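You operate a simulated robot arm through the tools that you are given. There is no shell and no other tool. Be economical: measure what you need, move in short steps, check, and stop when the job is done.

The job below is to be done with a simulated robot arm. You get a single attempt, and the scene is never put back.

TASK
Put the yellow greeting card away in the wooden box and shut the lid.
Fine: lift the hasp first and let it down again after; stand the card upright inside; the other cards stay out.

Only the result counts: the job must be done as asked and must still hold three seconds after the hand-in. Knocking over, shifting, dropping, spilling or breaking anything else fails it. A push-on lid holds only when it is set on centred and level and pressed home; a screw cap is set on level and turned clockwise until tight.

THE ROBOT
A 7-joint arm with a two-finger parallel gripper, fixed in place. Base frame: the origin is at the foot of the arm, x ahead of it, y to its left, z up. Units: m, degrees, N and s.
Its first joint turns from -166.0 to 166.0 degrees. Payload 4.4 kg.
Tool frame: the origin (TCP) lies between the finger pads and is the grasp point; the fingertips stand 0.023 m ahead of it; z points along the fingers, y is the line along which they close. Largest opening 0.094 m; finger width 0.038, thickness 0.01; the body of the gripper, 0.054 by 0.096 m, starts 0.039 m behind the TCP.
Orientation is told as [roll, pitch, yaw] about the base's x, y, z axes, in that order, counted from this pose: with the fingers straight down and closing along the base's y, the tool's x points along the base's -x, its y along +y and its z along -z.

THE INTERFACE
- The arm moves only by the tool step_arm. Its argument "steps" is a list of rows, each a list of 6 numbers: the shift along the tool's x, y, z in cm, then the turn, a rotation vector about the tool's x, y, z in degrees. In form: [[dx, dy, dz, ax, ay, az], ...]. A call has 1 to 10 rows; each row is the pose to reach, as a shift and turn from the pose commanded when the call began, along the tool's axes at that moment. "fingers" is the finger opening in cm, from 0 to 9.4, set as the call begins (left out, the last holds). A row lasts 0.2 s, in which the tool goes at most 0.05 m and 8.6 degrees; a call with a longer step from one row to the next is refused whole, and so is a gripper value outside its range. A pose out of reach is approached as far as the arm can. The call stops where the force on the tool passes 50 N (or 10 N more than at its start, if that is more) or the arm is blocked; 0.2 s more then pass. Each finger travels about 0.072 m/s and halts on what it meets, pressing with about 23 N; the grip force reading is that of the motor and also rises with nothing between the fingers. The clock runs only during rows and for 0.2 s after the last one: add rows that repeat a pose to give the fingers time. The reply holds the time, the measured pose of the TCP, the force on the tool along the base axes, the opening and the grip force, in the units named above and with some noise, and new pictures: "pictures" is both (left out), scene, wrist or none.
- Cameras (640 x 400 px; columns grow to the right, rows downward): "scene" is fixed at [0.0504, 0.5011, 1.4562]; the picture's right is [-0.10, -0.99, 0.00], its down [-0.49, 0.05, -0.87] and it looks along [0.86, -0.09, -0.49] (base axes); focal length 345 px, centre (320, 200). "wrist" rides on the gripper at [0.086, 0.016, -0.074] in the tool frame; the picture's right is [-0.18, 0.98, 0.00], its down [-0.58, -0.11, -0.81] and it looks along [-0.79, -0.15, 0.59] (tool axes); focal length 243 px, centre (320, 200). There is no depth. A picture from a camera that has moved, and an enlarged one, comes with that camera's place and axes in the base frame and with its lens.
- close_up(camera, box): a new picture of the part [left, top, right, bottom] of that camera's present view, enlarged. It takes no simulated time.
- sign_off(): hands the job in; it is judged then, once.

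Go step by step. Nothing tells you positions but the pictures and the camera data: compare them with the known pose of the tool, close in by small moves and look again before you grip or let go. The budget is 120 turns and 200 pictures, counting those below and the enlarged ones. Unless the task says otherwise, let go and move clear before handing in, and close with one line.

The tools are called after "Call:" as a command line: name --pt "numbers of a row" for each row, then --argument value for the rest, lists and objects as JSON in quotes. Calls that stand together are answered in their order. step_arm: Moves the arm, as the interface text tells. Its arguments: {"type":"object","properties":{"steps":{"type":"array","items":{"type":"array","items":{"type":"number"}}},"fingers":{"type":"number"},"pictures":{"type":"string","enum":["both","scene","wrist","none"]}},"required":["steps"]} The other tools are called the same way: close_up (camera, box) takes an enlarged picture of a part of a camera's view; sign_off () hands the job in.

At the start:

```text
t: 0.0
tcp_pos: [0.7321, 0.052, 1.2207]
orientation: [0.0, 0.0, 0.0]
force: [-0.2, -0.2, 0.4]
gripper_width: 0.0941
grasp_force: 0.0
```

scene: 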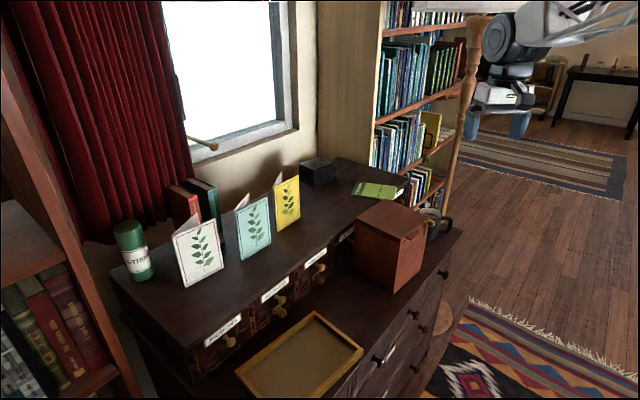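
wrist: 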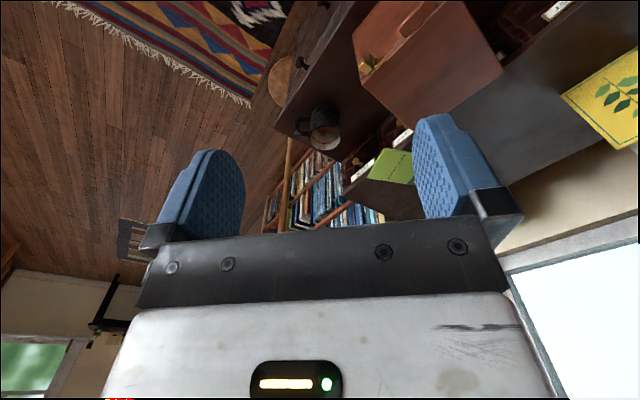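

I see three standing cards on a raised shelf of the dresser, with the yellow one on the right, and the wooden box at the right on the lower part. I'll take enlarged views first to measure them.

Call:
close_up --camera "scene" --box '[320, 170, 480, 310]'

Call:
close_up --camera "scene" --box '[160, 150, 340, 300]'

Call:
close_up --camera "wrist" --box '[300, 0, 640, 210]'

```text
2.86 times, centred on (400, 240) of scene
camera zoom: at [0.0504, 0.5011, 1.4562], right [-0.1, -0.99, 0.0], down [-0.49, 0.05, -0.87], along [0.86, -0.09, -0.49], focal length 986 px, centre (91, 86)
```

zoom: 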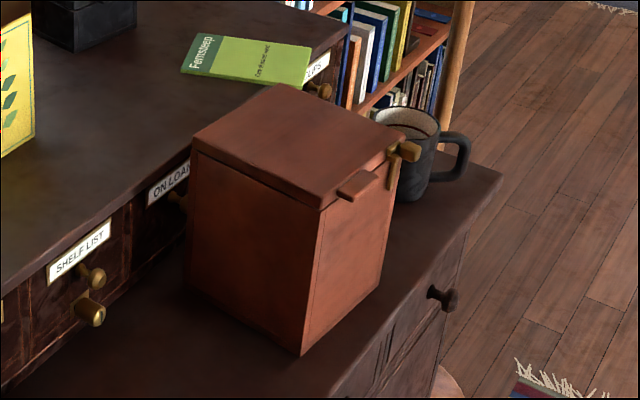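

```text
2.67 times, centred on (250, 225) of scene
camera zoom: at [0.0504, 0.5011, 1.4562], right [-0.1, -0.99, 0.0], down [-0.49, 0.05, -0.87], along [0.86, -0.09, -0.49], focal length 921 px, centre (507, 133)
```

zoom: 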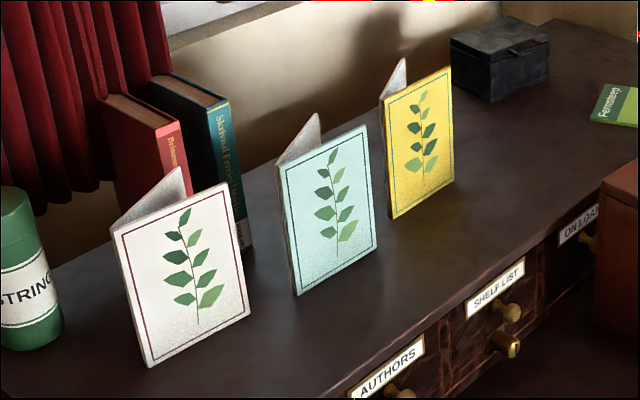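

```text
1.88 times, centred on (470, 105) of wrist
camera zoom: at [0.6458, 0.0679, 1.2952], right [0.18, 0.98, 0.0], down [0.58, -0.11, 0.81], along [0.79, -0.15, -0.59], focal length 457 px, centre (38, 379)
```

zoom: 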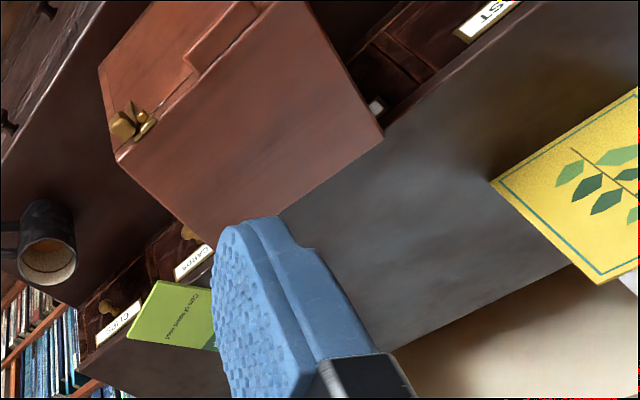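

The box is about 0.147 m square, with its top at about z = 0.915 and its front face turned towards (-0.78, -0.62). The cards stand on a shelf at z ≈ 0.867. I'll bring the wrist camera in to look at the hasp.

Call:
step_arm --pt "0.7 0.3 4.5 0 0 -7.4" --pt "1.4 0.6 9 0 0 -14.8" --pt "2.1 1 13.5 0 0 -22.2" --pt "2.8 1.4 18 0 0 -29.6" --pt "3.6 1.7 22 0 0 -37" --pictures "both"

```text
t: 1.2
tcp_pos: [0.6952, 0.0674, 1.0013]
orientation: [0.0, 0.0, 37.0]
force: [-0.1, -0.6, 0.0]
gripper_width: 0.0939
grasp_force: 0.0
camera wrist: at [0.6168, 0.029, 1.0748], right [-0.45, 0.89, 0.0], down [0.53, 0.26, 0.81], along [0.72, 0.36, -0.59], focal length 243 px, centre (320, 200)
```

scene: 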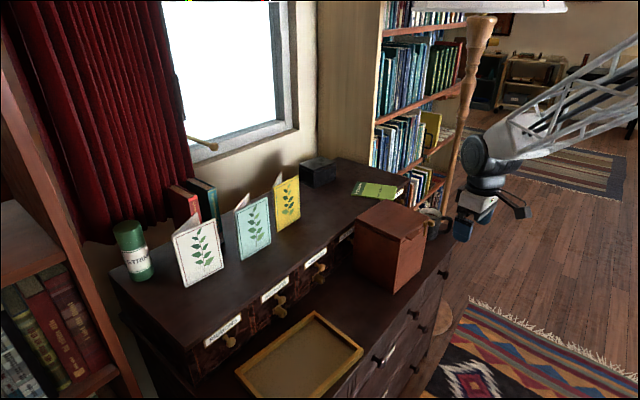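
wrist: 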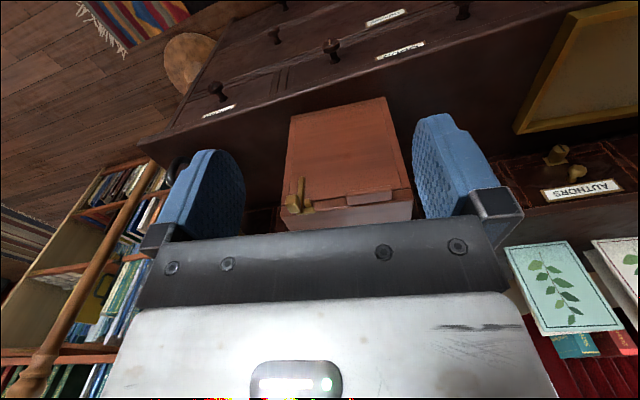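

Call:
close_up --camera "wrist" --box '[260, 90, 430, 240]'

Call:
close_up --camera "scene" --box '[380, 190, 460, 240]'

Call:
close_up --camera "wrist" --box '[270, 160, 350, 230]'

```text
2.67 times, centred on (345, 165) of wrist
camera zoom: at [0.6168, 0.029, 1.0748], right [-0.45, 0.89, 0.0], down [0.53, 0.26, 0.81], along [0.72, 0.36, -0.59], focal length 647 px, centre (253, 293)
```

zoom: 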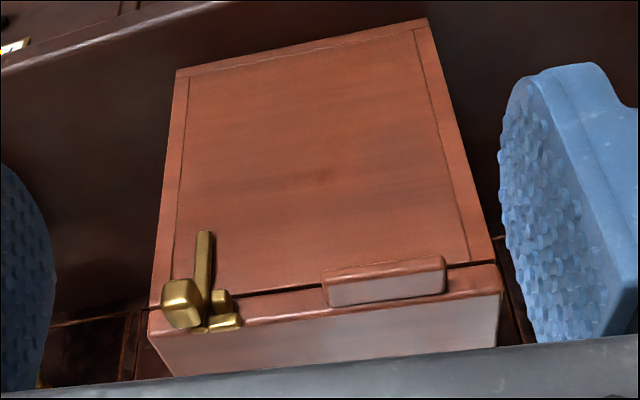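

```text
8.00 times, centred on (420, 215) of scene
camera zoom: at [0.0504, 0.5011, 1.4562], right [-0.1, -0.99, 0.0], down [-0.49, 0.05, -0.87], along [0.86, -0.09, -0.49], focal length 2762 px, centre (-480, 80)
```

zoom: 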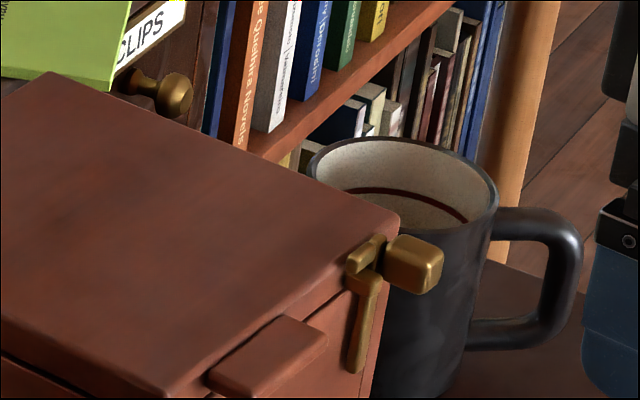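

```text
5.71 times, centred on (310, 195) of wrist
camera zoom: at [0.6168, 0.029, 1.0748], right [-0.45, 0.89, 0.0], down [0.53, 0.26, 0.81], along [0.72, 0.36, -0.59], focal length 1386 px, centre (377, 229)
```

zoom: 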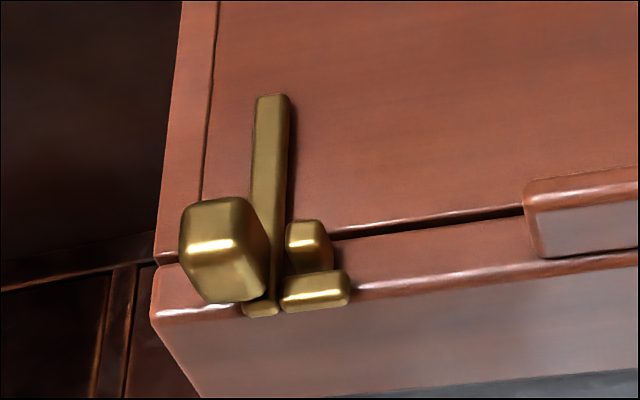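

The hasp strap hangs on the front face near the right corner, with a brass knob beside it. I'll lower and tilt the camera to see it nearly level and learn how it pivots.

Call:
step_arm --pt "0 -0.7 2 0 -7.5 0" --pt "0 -1.4 4 0 -15 0" --pt "-0.1 -2 6 0 -22.5 0" --pt "-0.2 -2.7 7.7 0 -30 0" --pictures "wrist"

Call:
close_up --camera "wrist" --box '[250, 130, 410, 230]'

```text
t: 2.2
tcp_pos: [0.7131, 0.0477, 0.9236]
orientation: [-0.1, -30.1, 37.1]
force: [0.2, -0.6, 0.1]
gripper_width: 0.0937
grasp_force: 0.1
camera wrist: at [0.6149, -0.0071, 0.945], right [-0.46, 0.88, 0.09], down [0.14, -0.03, 0.99], along [0.87, 0.47, -0.11], focal length 243 px, centre (320, 200)
```

wrist: 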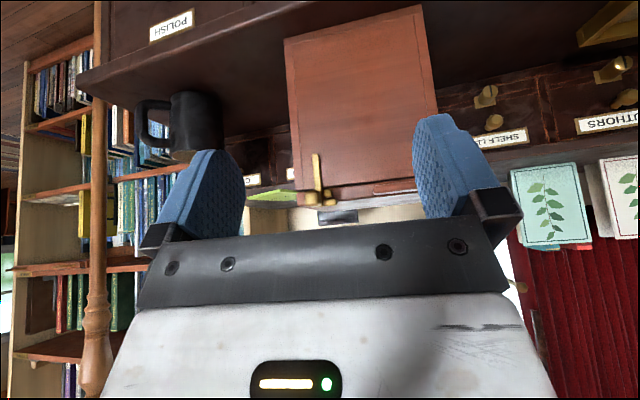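

```text
4.00 times, centred on (330, 180) of wrist
camera zoom: at [0.6149, -0.0071, 0.945], right [-0.46, 0.88, 0.09], down [0.14, -0.03, 0.99], along [0.87, 0.47, -0.11], focal length 970 px, centre (280, 280)
```

zoom: 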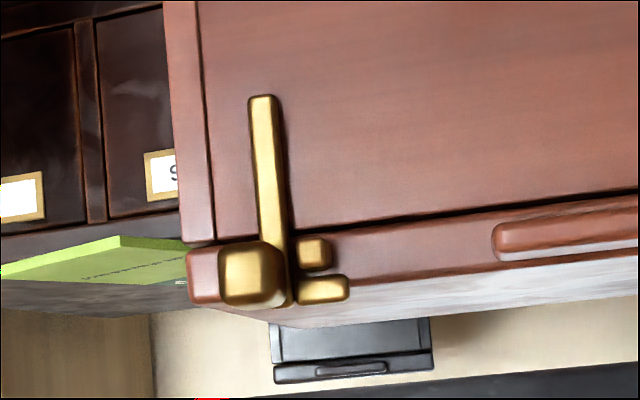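

From the two views, the strap hinges near the lid's front edge. The knob sticks out about 2.7 cm from the face at about (0.822, 0.097, 0.92), so pushing it up from below should swing the hasp up. I'll close the fingers and come level, staging below and in front of the knob.

Call:
step_arm --pt "-0.1 -0.4 1 0 -8.5 0" --pt "-0.2 -0.8 2 0 -17 0" --pt "-0.3 -1.2 3 0 -25.5 0" --pt "-0.4 -1.6 4 0 -34 0" --pt "-0.5 -2 5 0 -42.5 0" --pt "-0.6 -2.4 6 0 -51 0" --pt "-0.76 -2.6 6.7 0 -59.5 0" --fingers 0

Call:
close_up --camera "scene" --box '[370, 180, 490, 260]'

```text
t: 3.8
tcp_pos: [0.762, 0.0505, 0.8702]
orientation: [-21.4, -89.6, 58.4]
force: [0.7, -0.8, 0.5]
gripper_width: 0.0
grasp_force: 23.2
camera wrist: at [0.6925, 0.019, 0.7843], right [-0.59, 0.79, 0.18], down [-0.58, -0.57, 0.59], along [0.56, 0.24, 0.79], focal length 243 px, centre (320, 200)
```

scene: 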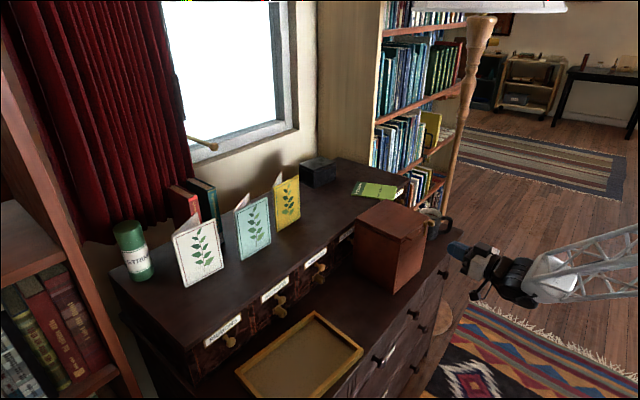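
wrist: 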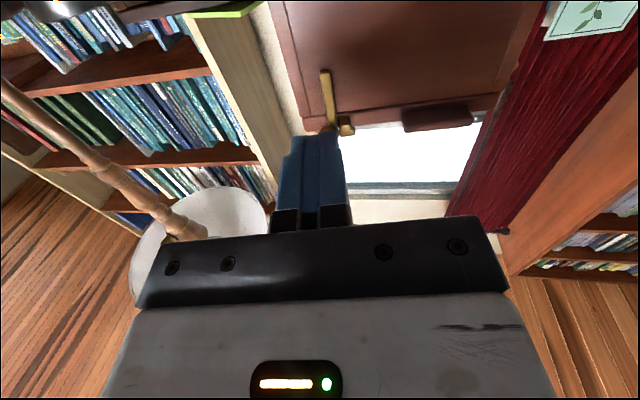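

```text
5.00 times, centred on (430, 220) of scene
camera zoom: at [0.0504, 0.5011, 1.4562], right [-0.1, -0.99, 0.0], down [-0.49, 0.05, -0.87], along [0.86, -0.09, -0.49], focal length 1726 px, centre (-230, 100)
```

zoom: 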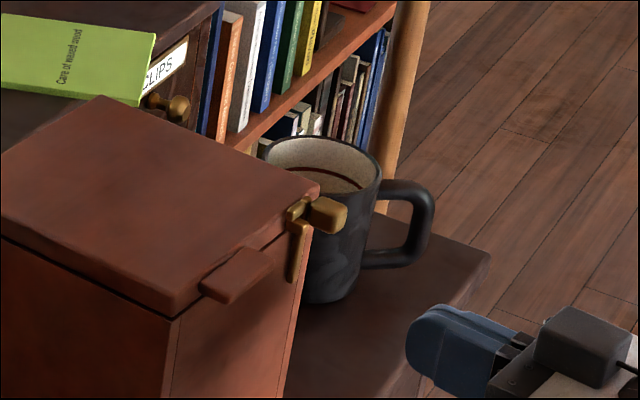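

The closed fingers are now level, below and in front of the knob. I'll move forward so the fingertips are under it.

Call:
step_arm --pt "0 0 3 0 0 0" --pt "0 0 6 0 0 0" --pictures "wrist"

Call:
close_up --camera "scene" --box '[380, 190, 460, 240]'

Call:
close_up --camera "wrist" --box '[260, 40, 420, 160]'

```text
t: 4.4
tcp_pos: [0.8092, 0.0878, 0.87]
orientation: [0.2, -89.4, 36.7]
force: [0.8, 0.6, 0.0]
gripper_width: 0.0
grasp_force: 22.6
camera wrist: at [0.7399, 0.0551, 0.783], right [-0.59, 0.79, 0.18], down [-0.57, -0.57, 0.59], along [0.57, 0.24, 0.79], focal length 243 px, centre (320, 200)
```

wrist: 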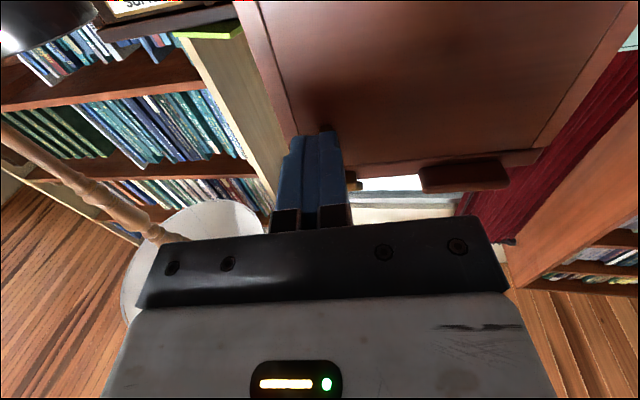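

```text
8.00 times, centred on (420, 215) of scene
camera zoom: at [0.0504, 0.5011, 1.4562], right [-0.1, -0.99, 0.0], down [-0.49, 0.05, -0.87], along [0.86, -0.09, -0.49], focal length 2762 px, centre (-480, 80)
```

zoom: 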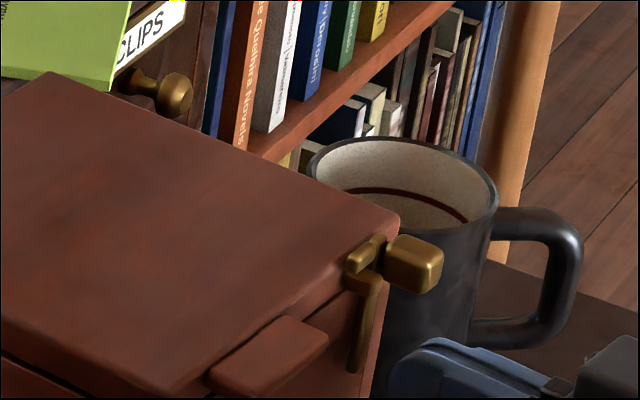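

```text
3.33 times, centred on (340, 100) of wrist
camera zoom: at [0.7399, 0.0551, 0.783], right [-0.59, 0.79, 0.18], down [-0.57, -0.57, 0.59], along [0.57, 0.24, 0.79], focal length 809 px, centre (253, 533)
```

zoom: 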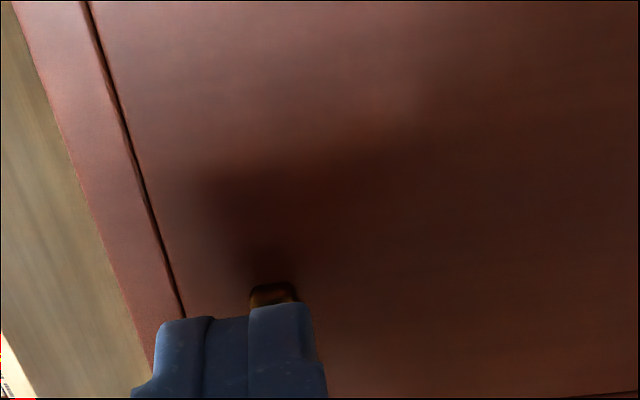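

The fingertips are under the knob with about 2 cm of clearance. I'll push up slowly.

Call:
step_arm --pt "-0.8 0 0 0 0 0" --pt "-1.6 0 0 0 0 0" --pt "-2.2 0 0 0 0 0" --pt "-2.8 0 0 0 0 0" --pt "-3.4 0 0 0 0 0" --pictures "wrist"

Call:
close_up --camera "scene" --box '[380, 190, 460, 240]'

```text
t: 5.6
tcp_pos: [0.8109, 0.0866, 0.9044]
orientation: [1.0, -89.3, 36.0]
force: [0.5, 2.1, -9.9]
gripper_width: 0.0001
grasp_force: 22.7
camera wrist: at [0.7403, 0.0557, 0.8166], right [-0.59, 0.79, 0.18], down [-0.57, -0.57, 0.59], along [0.57, 0.24, 0.79], focal length 243 px, centre (320, 200)
```

wrist: 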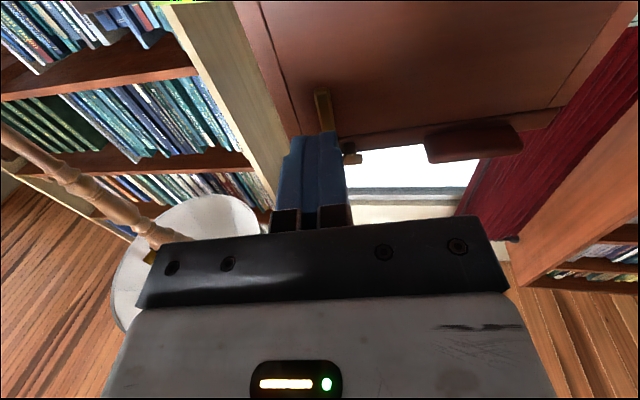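

```text
8.00 times, centred on (420, 215) of scene
camera zoom: at [0.0504, 0.5011, 1.4562], right [-0.1, -0.99, 0.0], down [-0.49, 0.05, -0.87], along [0.86, -0.09, -0.49], focal length 2762 px, centre (-480, 80)
```

zoom: 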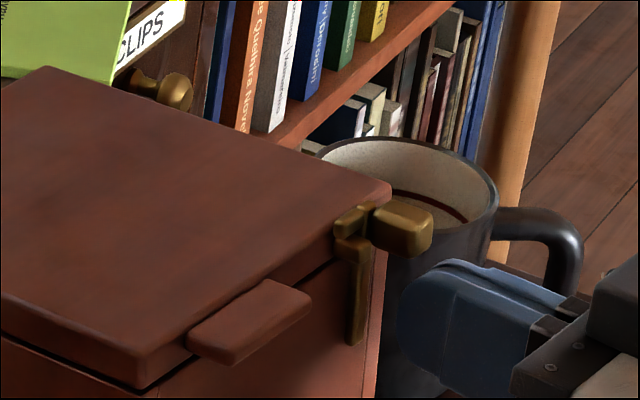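

The lid corner seems to have risen along with the hasp. I'll check the whole box before going further.

Call:
close_up --camera "scene" --box '[320, 170, 480, 310]'

Call:
close_up --camera "wrist" --box '[240, 60, 400, 180]'

```text
2.86 times, centred on (400, 240) of scene
camera zoom: at [0.0504, 0.5011, 1.4562], right [-0.1, -0.99, 0.0], down [-0.49, 0.05, -0.87], along [0.86, -0.09, -0.49], focal length 986 px, centre (91, 86)
```

zoom: 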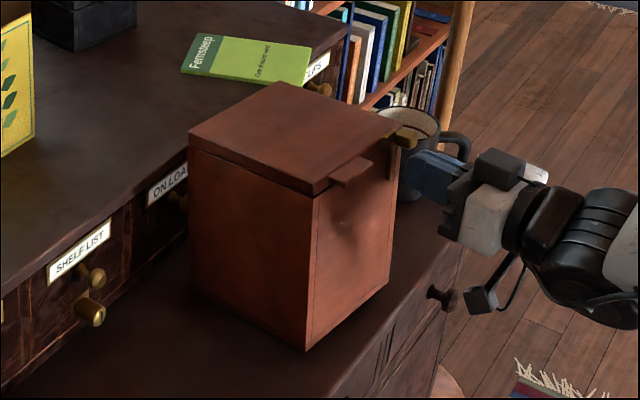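

```text
3.33 times, centred on (320, 120) of wrist
camera zoom: at [0.7403, 0.0557, 0.8166], right [-0.59, 0.79, 0.18], down [-0.57, -0.57, 0.59], along [0.57, 0.24, 0.79], focal length 809 px, centre (320, 467)
```

zoom: 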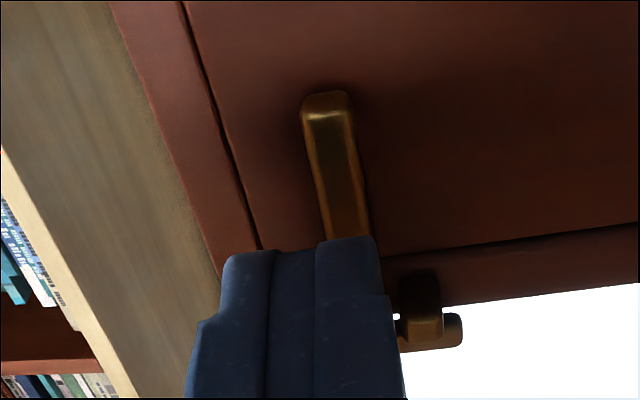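

The whole box tilted instead of the hasp turning, so the knob doesn't lift that way. I'll set the box down gently and back off to study the latch.

Call:
step_arm --pt "0.3 0 0 0 0 0" --pt "0.6 0 0 0 0 0" --pt "0.9 0 0 0 0 0" --pt "1.2 0 0 0 0 0" --pt "1.6 0 0 0 0 0" --pt "2.2 0 0 0 0 0" --pt "3.2 0 0 0 0 0" --pictures "none"

Call:
close_up --camera "scene" --box '[320, 170, 480, 310]'

Call:
close_up --camera "scene" --box '[400, 200, 440, 225]'

```text
t: 7.2
tcp_pos: [0.8105, 0.088, 0.871]
orientation: [-3.8, -89.5, 40.8]
force: [0.2, 0.8, -0.9]
gripper_width: 0.0001
grasp_force: 23.6
```

```text
2.86 times, centred on (400, 240) of scene
camera zoom: at [0.0504, 0.5011, 1.4562], right [-0.1, -0.99, 0.0], down [-0.49, 0.05, -0.87], along [0.86, -0.09, -0.49], focal length 986 px, centre (91, 86)
```

zoom: 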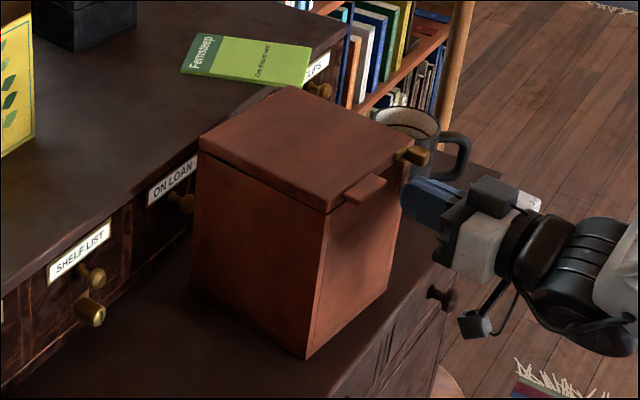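

```text
16.00 times, centred on (420, 212) of scene
camera zoom: at [0.0504, 0.5011, 1.4562], right [-0.1, -0.99, 0.0], down [-0.49, 0.05, -0.87], along [0.86, -0.09, -0.49], focal length 5523 px, centre (-1280, 0)
```

zoom: 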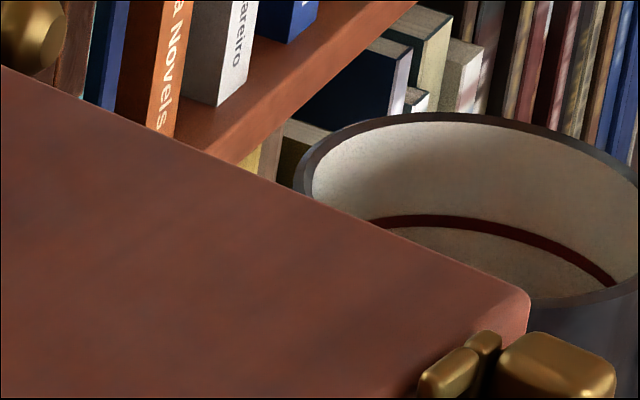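

Call:
step_arm --pt "0.3 0 0 0 0 0" --pt "0.6 0 -2 0 0 0" --pt "0.6 0 -5 0 0 0" --pt "0.6 0 -8 0 0 0" --pictures "wrist"

Call:
close_up --camera "scene" --box '[320, 170, 480, 310]'

Call:
close_up --camera "scene" --box '[405, 210, 445, 235]'

Call:
close_up --camera "wrist" --box '[240, 60, 400, 160]'

```text
t: 8.2
tcp_pos: [0.7449, 0.0391, 0.8663]
orientation: [0.2, -89.5, 36.9]
force: [-0.2, 0.2, -0.1]
gripper_width: 0.0
grasp_force: 22.9
camera wrist: at [0.6759, 0.0067, 0.7796], right [-0.59, 0.79, 0.18], down [-0.57, -0.57, 0.59], along [0.57, 0.24, 0.79], focal length 243 px, centre (320, 200)
```

wrist: 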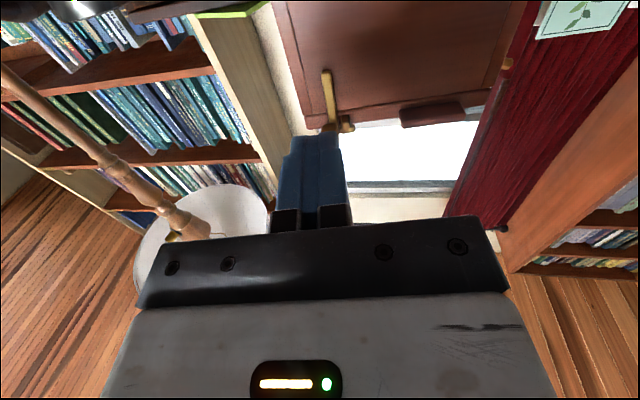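

```text
2.86 times, centred on (400, 240) of scene
camera zoom: at [0.0504, 0.5011, 1.4562], right [-0.1, -0.99, 0.0], down [-0.49, 0.05, -0.87], along [0.86, -0.09, -0.49], focal length 986 px, centre (91, 86)
```

zoom: 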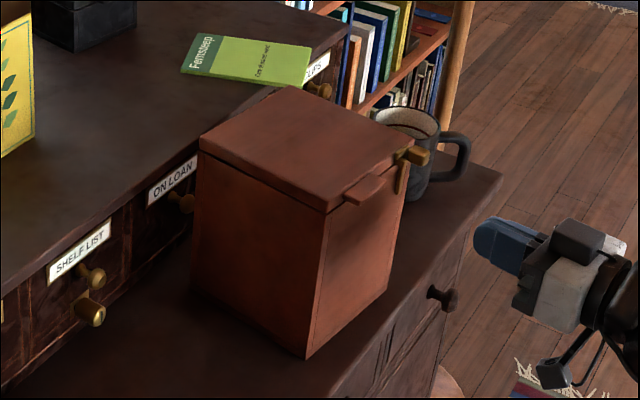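

```text
16.00 times, centred on (425, 222) of scene
camera zoom: at [0.0504, 0.5011, 1.4562], right [-0.1, -0.99, 0.0], down [-0.49, 0.05, -0.87], along [0.86, -0.09, -0.49], focal length 5523 px, centre (-1360, -160)
```

zoom: 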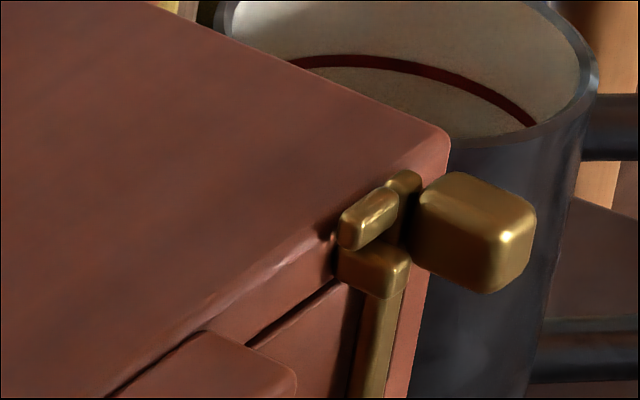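

```text
4.00 times, centred on (320, 110) of wrist
camera zoom: at [0.6759, 0.0067, 0.7796], right [-0.59, 0.79, 0.18], down [-0.57, -0.57, 0.59], along [0.57, 0.24, 0.79], focal length 970 px, centre (320, 560)
```

zoom: 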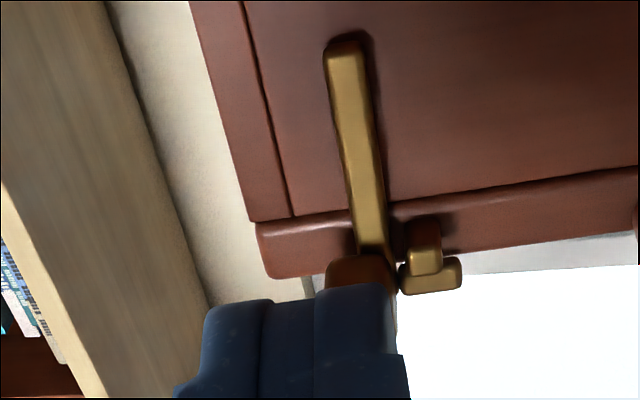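

The box settled back nearly where it was. I'll re-orient for a closer look at the latch from its right side.

Call:
step_arm --pt "-0.8 0 -0.5 0 8.5 0" --pt "-1.6 0 -1 0 17 0" --pt "-2.4 0 -1.5 0 25.5 0" --pt "-3.2 0 -2 0 34 0" --pt "-4 0 -2 0 42.5 0" --pt "-4.8 0 -2 0 51 0" --pt "-5.5 0 -2 0 59.5 0" --fingers 9.4 --pictures "wrist"

Call:
close_up --camera "wrist" --box '[250, 130, 410, 230]'

```text
t: 9.8
tcp_pos: [0.73, 0.0273, 0.9219]
orientation: [0.0, -29.9, 37.0]
force: [0.9, -0.2, 0.2]
gripper_width: 0.0942
grasp_force: 0.1
camera wrist: at [0.6309, -0.0268, 0.9424], right [-0.46, 0.88, 0.09], down [0.15, -0.03, 0.99], along [0.87, 0.47, -0.12], focal length 243 px, centre (320, 200)
```

wrist: 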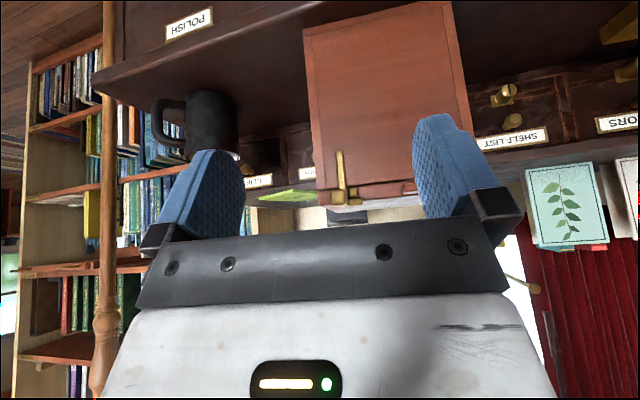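

```text
4.00 times, centred on (330, 180) of wrist
camera zoom: at [0.6309, -0.0268, 0.9424], right [-0.46, 0.88, 0.09], down [0.15, -0.03, 0.99], along [0.87, 0.47, -0.12], focal length 970 px, centre (280, 280)
```

zoom: 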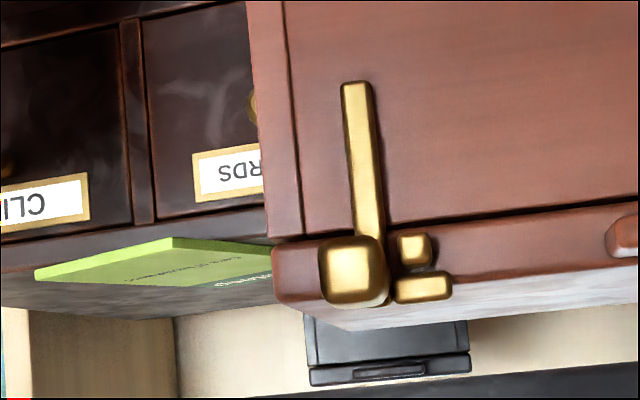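

The knob sticks straight out from the strap's top at about (0.822, 0.096, 0.916). My finger under it was blocking the strap from swinging out, so I'll grip the knob from its sides and rotate it about the hinge instead. I'm staging in front of it with the fingers level.

Call:
step_arm --pt "-0.4 0 0.4 0 -8.5 0" --pt "-0.8 0 0.7 0 -17 0" --pt "-1.2 0 1.0 0 -25.5 0" --pt "-1.6 0 1.3 0 -34 0" --pt "-2 0 1.6 0 -42.5 0" --pt "-2.4 0 1.9 0 -51 0" --pt "-2.7 0 2.2 0 -59.5 0" --fingers 4 --pictures "wrist"

Call:
close_up --camera "wrist" --box '[240, 60, 400, 180]'

Call:
close_up --camera "scene" --box '[390, 190, 470, 240]'

```text
t: 11.4
tcp_pos: [0.7572, 0.0488, 0.9156]
orientation: [-14.5, -89.6, 51.4]
force: [0.1, 0.0, 0.6]
gripper_width: 0.0401
grasp_force: 0.0
camera wrist: at [0.6884, 0.0159, 0.8295], right [-0.59, 0.79, 0.18], down [-0.58, -0.57, 0.59], along [0.56, 0.24, 0.79], focal length 243 px, centre (320, 200)
```

wrist: 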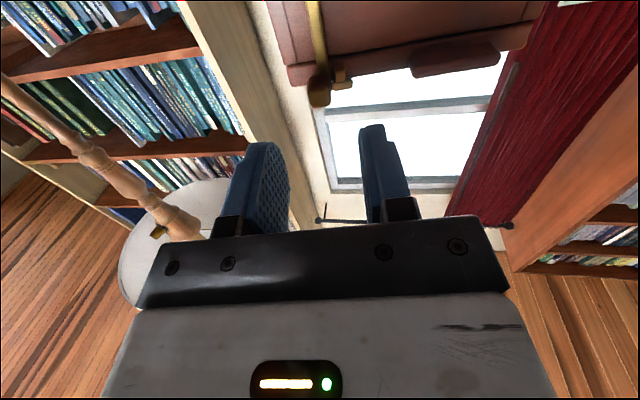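

```text
3.33 times, centred on (320, 120) of wrist
camera zoom: at [0.6884, 0.0159, 0.8295], right [-0.59, 0.79, 0.18], down [-0.58, -0.57, 0.59], along [0.56, 0.24, 0.79], focal length 809 px, centre (320, 467)
```

zoom: 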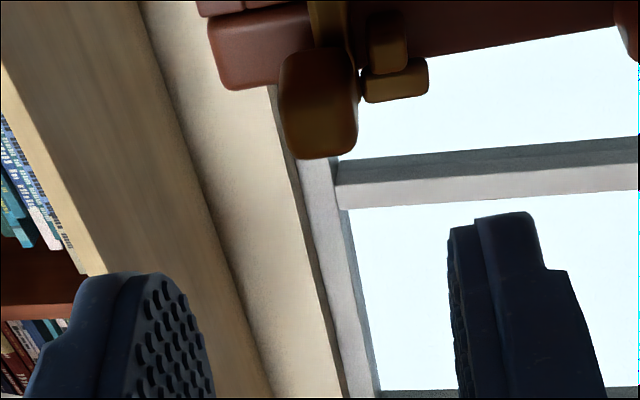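

```text
8.00 times, centred on (430, 215) of scene
camera zoom: at [0.0504, 0.5011, 1.4562], right [-0.1, -0.99, 0.0], down [-0.49, 0.05, -0.87], along [0.86, -0.09, -0.49], focal length 2762 px, centre (-560, 80)
```

zoom: 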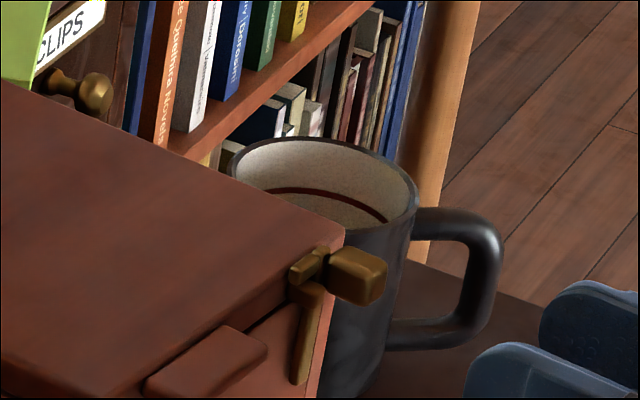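

The two views agree on the knob's position. I'll slide forward so the fingers straddle it.

Call:
step_arm --pt "0 0 3 0 0 0" --pt "0 0 5 0 0 0" --pt "0 0 6.2 0 0 0" --pictures "none"

Call:
close_up --camera "wrist" --box '[240, 60, 400, 180]'

Call:
close_up --camera "scene" --box '[390, 190, 470, 240]'

```text
t: 12.2
tcp_pos: [0.8071, 0.0853, 0.9158]
orientation: [1.5, -89.6, 35.4]
force: [0.1, 0.7, 0.1]
gripper_width: 0.0403
grasp_force: 0.1
```

```text
3.33 times, centred on (320, 120) of wrist
camera zoom: at [0.7374, 0.0537, 0.8289], right [-0.59, 0.79, 0.18], down [-0.57, -0.57, 0.59], along [0.57, 0.24, 0.79], focal length 809 px, centre (320, 467)
```

zoom: 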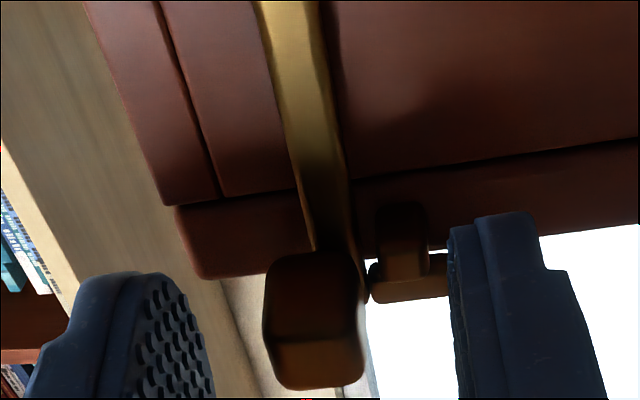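

```text
8.00 times, centred on (430, 215) of scene
camera zoom: at [0.0504, 0.5011, 1.4562], right [-0.1, -0.99, 0.0], down [-0.49, 0.05, -0.87], along [0.86, -0.09, -0.49], focal length 2762 px, centre (-560, 80)
```

zoom: 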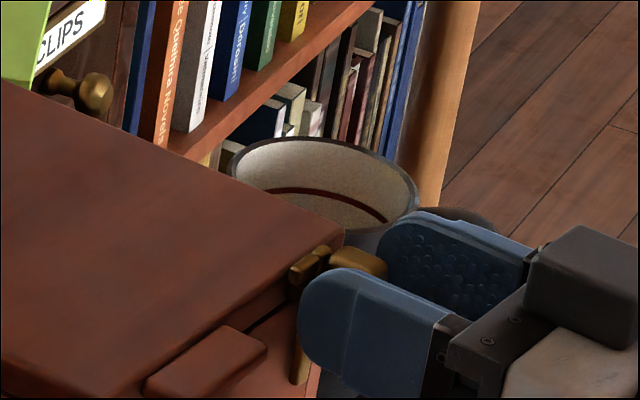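

The knob is between the fingers, about 3 mm off centre. I'll correct that, ease back 3 mm for clearance from the hinge blocks, and grip.

Call:
step_arm --pt "0 -0.25 -0.3 0 0 0" --pt "0 -0.25 -0.3 0 0 0" --pt "0 -0.25 -0.3 0 0 0" --pt "0 -0.25 -0.3 0 0 0" --fingers 0 --pictures "none"

Call:
close_up --camera "wrist" --box '[240, 60, 400, 180]'

Call:
close_up --camera "scene" --box '[390, 190, 470, 240]'

```text
t: 13.2
tcp_pos: [0.8067, 0.0817, 0.9159]
orientation: [-2.1, -89.4, 39.2]
force: [2.9, 4.2, 0.9]
gripper_width: 0.0148
grasp_force: 22.8
```

```text
3.33 times, centred on (320, 120) of wrist
camera zoom: at [0.7364, 0.0498, 0.829], right [-0.59, 0.79, 0.18], down [-0.57, -0.57, 0.59], along [0.57, 0.24, 0.79], focal length 809 px, centre (320, 467)
```

zoom: 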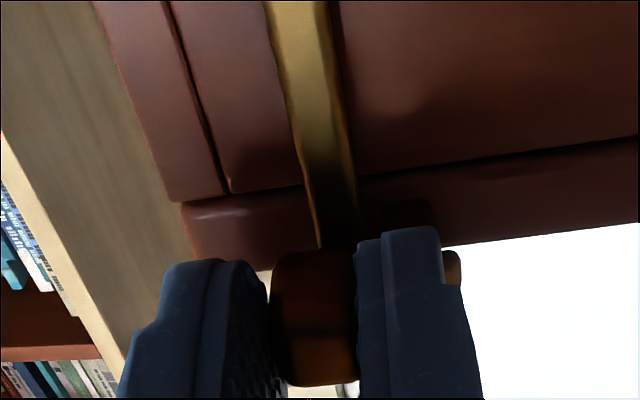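

```text
8.00 times, centred on (430, 215) of scene
camera zoom: at [0.0504, 0.5011, 1.4562], right [-0.1, -0.99, 0.0], down [-0.49, 0.05, -0.87], along [0.86, -0.09, -0.49], focal length 2762 px, centre (-560, 80)
```

zoom: 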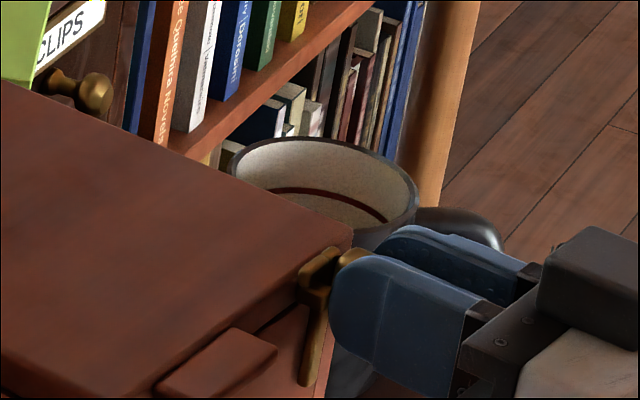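

The knob is gripped (opening 0.0148). I'll rotate it about the assumed hinge line by 16° first and check.

Call:
step_arm --pt "-0.24 0 0 0 4 0" --pt "-0.48 0 -0.02 0 8 0" --pt "-0.7 0 0 0 12 0" --pt "-0.95 0 0.02 0 16 0" --pictures "none"

Call:
close_up --camera "wrist" --box '[240, 60, 400, 180]'

Call:
close_up --camera "scene" --box '[370, 180, 482, 250]'

```text
t: 14.2
tcp_pos: [0.8062, 0.0815, 0.9251]
orientation: [-0.1, -73.5, 37.1]
force: [-2.6, 2.4, 0.6]
gripper_width: 0.0152
grasp_force: 23.3
```

```text
3.33 times, centred on (320, 120) of wrist
camera zoom: at [0.7202, 0.0376, 0.8625], right [-0.55, 0.82, 0.18], down [-0.42, -0.45, 0.79], along [0.72, 0.36, 0.59], focal length 809 px, centre (320, 467)
```

zoom: 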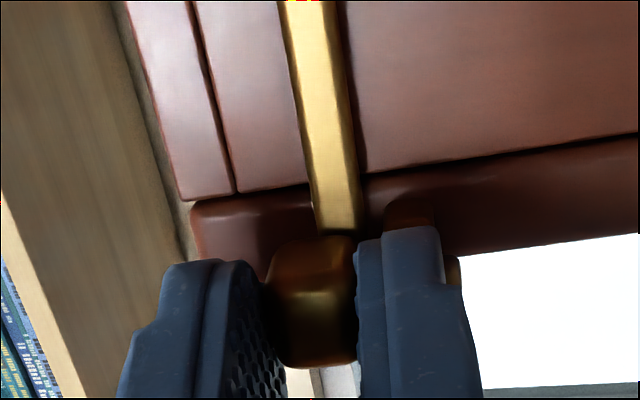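

```text
5.71 times, centred on (426, 215) of scene
camera zoom: at [0.0504, 0.5011, 1.4562], right [-0.1, -0.99, 0.0], down [-0.49, 0.05, -0.87], along [0.86, -0.09, -0.49], focal length 1973 px, centre (-286, 114)
```

zoom: 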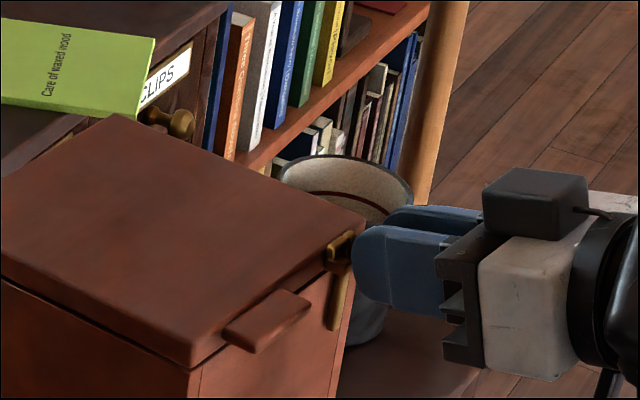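

Forces are low, so I'll continue the rotation to 40°.

Call:
step_arm --pt "-0.4 0 0.24 0 8 0" --pt "-0.72 0 0.55 0 16 0" --pt "-1.0 0 0.9 0 24 0" --pictures "none"

Call:
close_up --camera "wrist" --box '[240, 60, 400, 180]'

Call:
close_up --camera "scene" --box '[370, 180, 482, 250]'

```text
t: 15.0
tcp_pos: [0.8156, 0.0886, 0.9309]
orientation: [-0.1, -49.5, 37.0]
force: [-10.7, -7.5, 10.4]
gripper_width: 0.0153
grasp_force: 22.7
```

```text
3.33 times, centred on (320, 120) of wrist
camera zoom: at [0.7158, 0.0342, 0.9136], right [-0.5, 0.86, 0.14], down [-0.12, -0.23, 0.97], along [0.86, 0.46, 0.22], focal length 809 px, centre (320, 467)
```

zoom: 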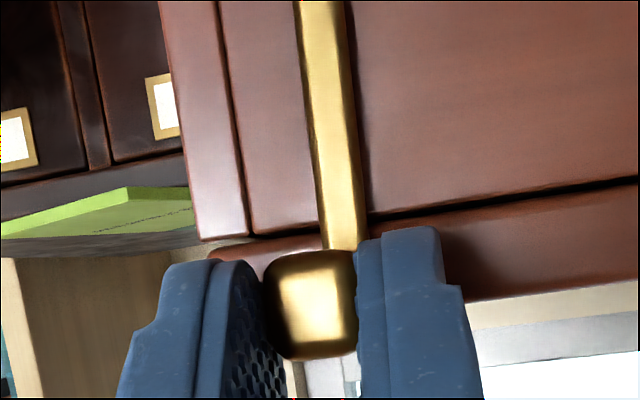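

```text
5.71 times, centred on (426, 215) of scene
camera zoom: at [0.0504, 0.5011, 1.4562], right [-0.1, -0.99, 0.0], down [-0.49, 0.05, -0.87], along [0.86, -0.09, -0.49], focal length 1973 px, centre (-286, 114)
```

zoom: 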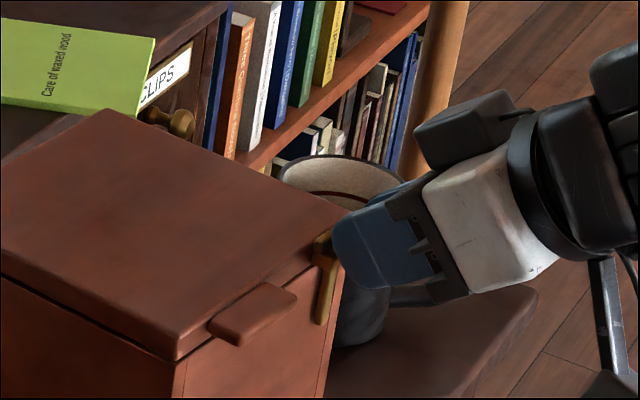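

The knob slipped in the grip and the box was nudged rather than the hasp turning. I'll look at the latch in detail before releasing.

Call:
close_up --camera "scene" --box '[410, 215, 450, 240]'

Call:
close_up --camera "scene" --box '[320, 170, 480, 310]'

```text
16.00 times, centred on (430, 228) of scene
camera zoom: at [0.0504, 0.5011, 1.4562], right [-0.1, -0.99, 0.0], down [-0.49, 0.05, -0.87], along [0.86, -0.09, -0.49], focal length 5523 px, centre (-1440, -240)
```

zoom: 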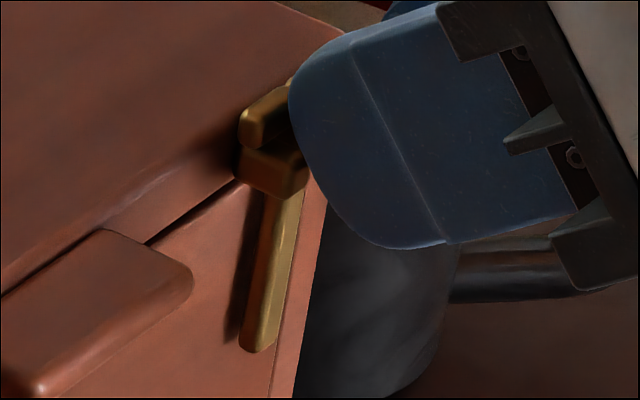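

```text
2.86 times, centred on (400, 240) of scene
camera zoom: at [0.0504, 0.5011, 1.4562], right [-0.1, -0.99, 0.0], down [-0.49, 0.05, -0.87], along [0.86, -0.09, -0.49], focal length 986 px, centre (91, 86)
```

zoom: 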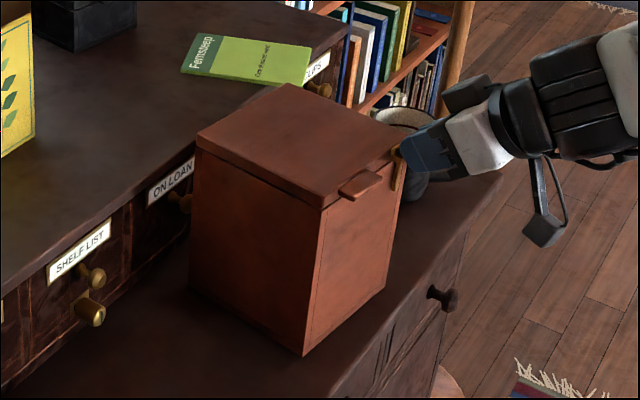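

The hasp resisted both lifting and pitching, so it may instead be hooked to the body and swing sideways or outward. I'll try a small sideways nudge while I still hold the knob.

Call:
step_arm --pt "0 -0.2 0 0 0 0" --pt "0 -0.4 0 0 0 0" --pt "0 -0.6 0 0 0 0" --pictures "none"

Call:
close_up --camera "wrist" --box '[240, 60, 400, 180]'

Call:
close_up --camera "scene" --box '[410, 215, 450, 240]'

```text
t: 15.8
tcp_pos: [0.8189, 0.0853, 0.9307]
orientation: [0.0, -49.4, 37.0]
force: [-0.9, 2.4, 0.1]
gripper_width: 0.0153
grasp_force: 22.8
```

```text
3.33 times, centred on (320, 120) of wrist
camera zoom: at [0.7195, 0.0294, 0.913], right [-0.5, 0.86, 0.14], down [-0.12, -0.23, 0.97], along [0.86, 0.46, 0.22], focal length 809 px, centre (320, 467)
```

zoom: 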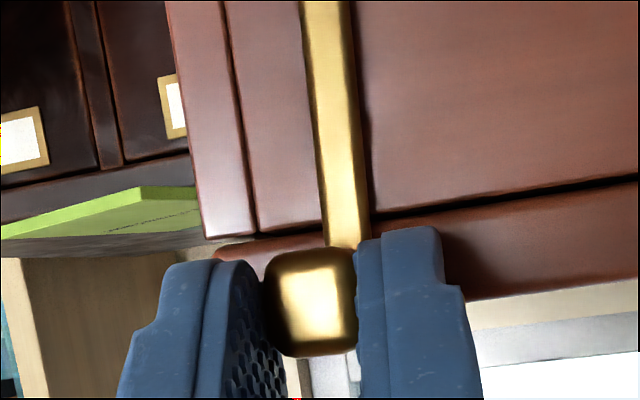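

```text
16.00 times, centred on (430, 228) of scene
camera zoom: at [0.0504, 0.5011, 1.4562], right [-0.1, -0.99, 0.0], down [-0.49, 0.05, -0.87], along [0.86, -0.09, -0.49], focal length 5523 px, centre (-1440, -240)
```

zoom: 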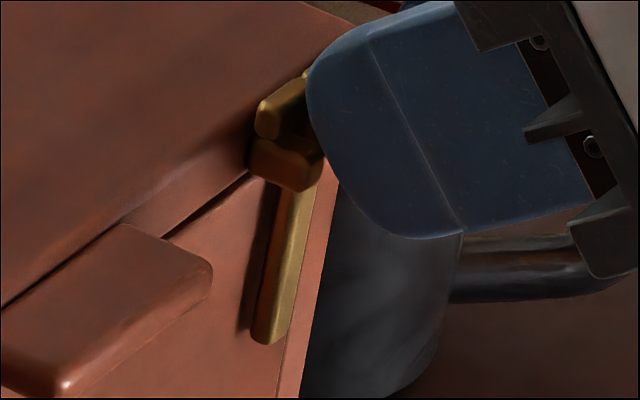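

The box slid slightly with a low force, so it's light. My earlier arc was also mis-composed: it pushed inward and barely up. While still clamping the knob's sides, which leaves the strap free, I'll pull it up along the arc.

Call:
step_arm --pt "-0.2 0 -0.16 0 0 0" --pt "-0.38 0 -0.32 0 0 0" --pt "-0.63 0 -0.41 0 0 0" --pt "-0.89 0 -0.5 0 0 0" --pictures "none"

Call:
close_up --camera "wrist" --box '[240, 60, 400, 180]'

Call:
close_up --camera "scene" --box '[320, 170, 480, 310]'

Call:
close_up --camera "scene" --box '[410, 215, 450, 240]'

```text
t: 16.8
tcp_pos: [0.8212, 0.0856, 0.9414]
orientation: [0.1, -49.5, 37.0]
force: [-0.1, 2.2, -11.5]
gripper_width: 0.0149
grasp_force: 23.0
```

```text
3.33 times, centred on (320, 120) of wrist
camera zoom: at [0.7212, 0.0305, 0.9236], right [-0.5, 0.86, 0.14], down [-0.12, -0.23, 0.97], along [0.86, 0.46, 0.22], focal length 809 px, centre (320, 467)
```

zoom: 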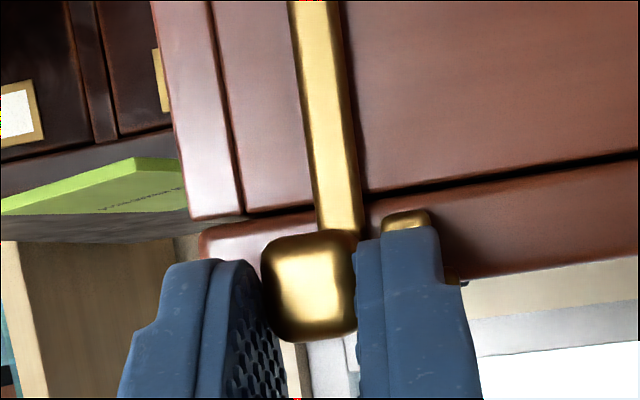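

```text
2.86 times, centred on (400, 240) of scene
camera zoom: at [0.0504, 0.5011, 1.4562], right [-0.1, -0.99, 0.0], down [-0.49, 0.05, -0.87], along [0.86, -0.09, -0.49], focal length 986 px, centre (91, 86)
```

zoom: 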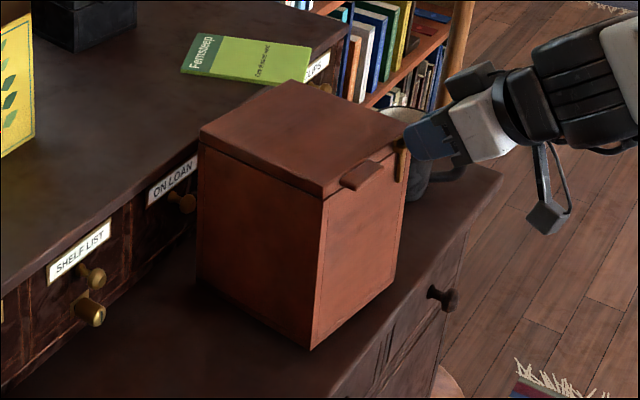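

```text
16.00 times, centred on (430, 228) of scene
camera zoom: at [0.0504, 0.5011, 1.4562], right [-0.1, -0.99, 0.0], down [-0.49, 0.05, -0.87], along [0.86, -0.09, -0.49], focal length 5523 px, centre (-1440, -240)
```

zoom: 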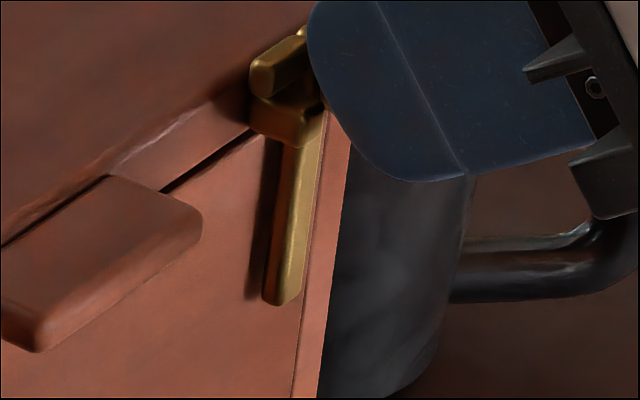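

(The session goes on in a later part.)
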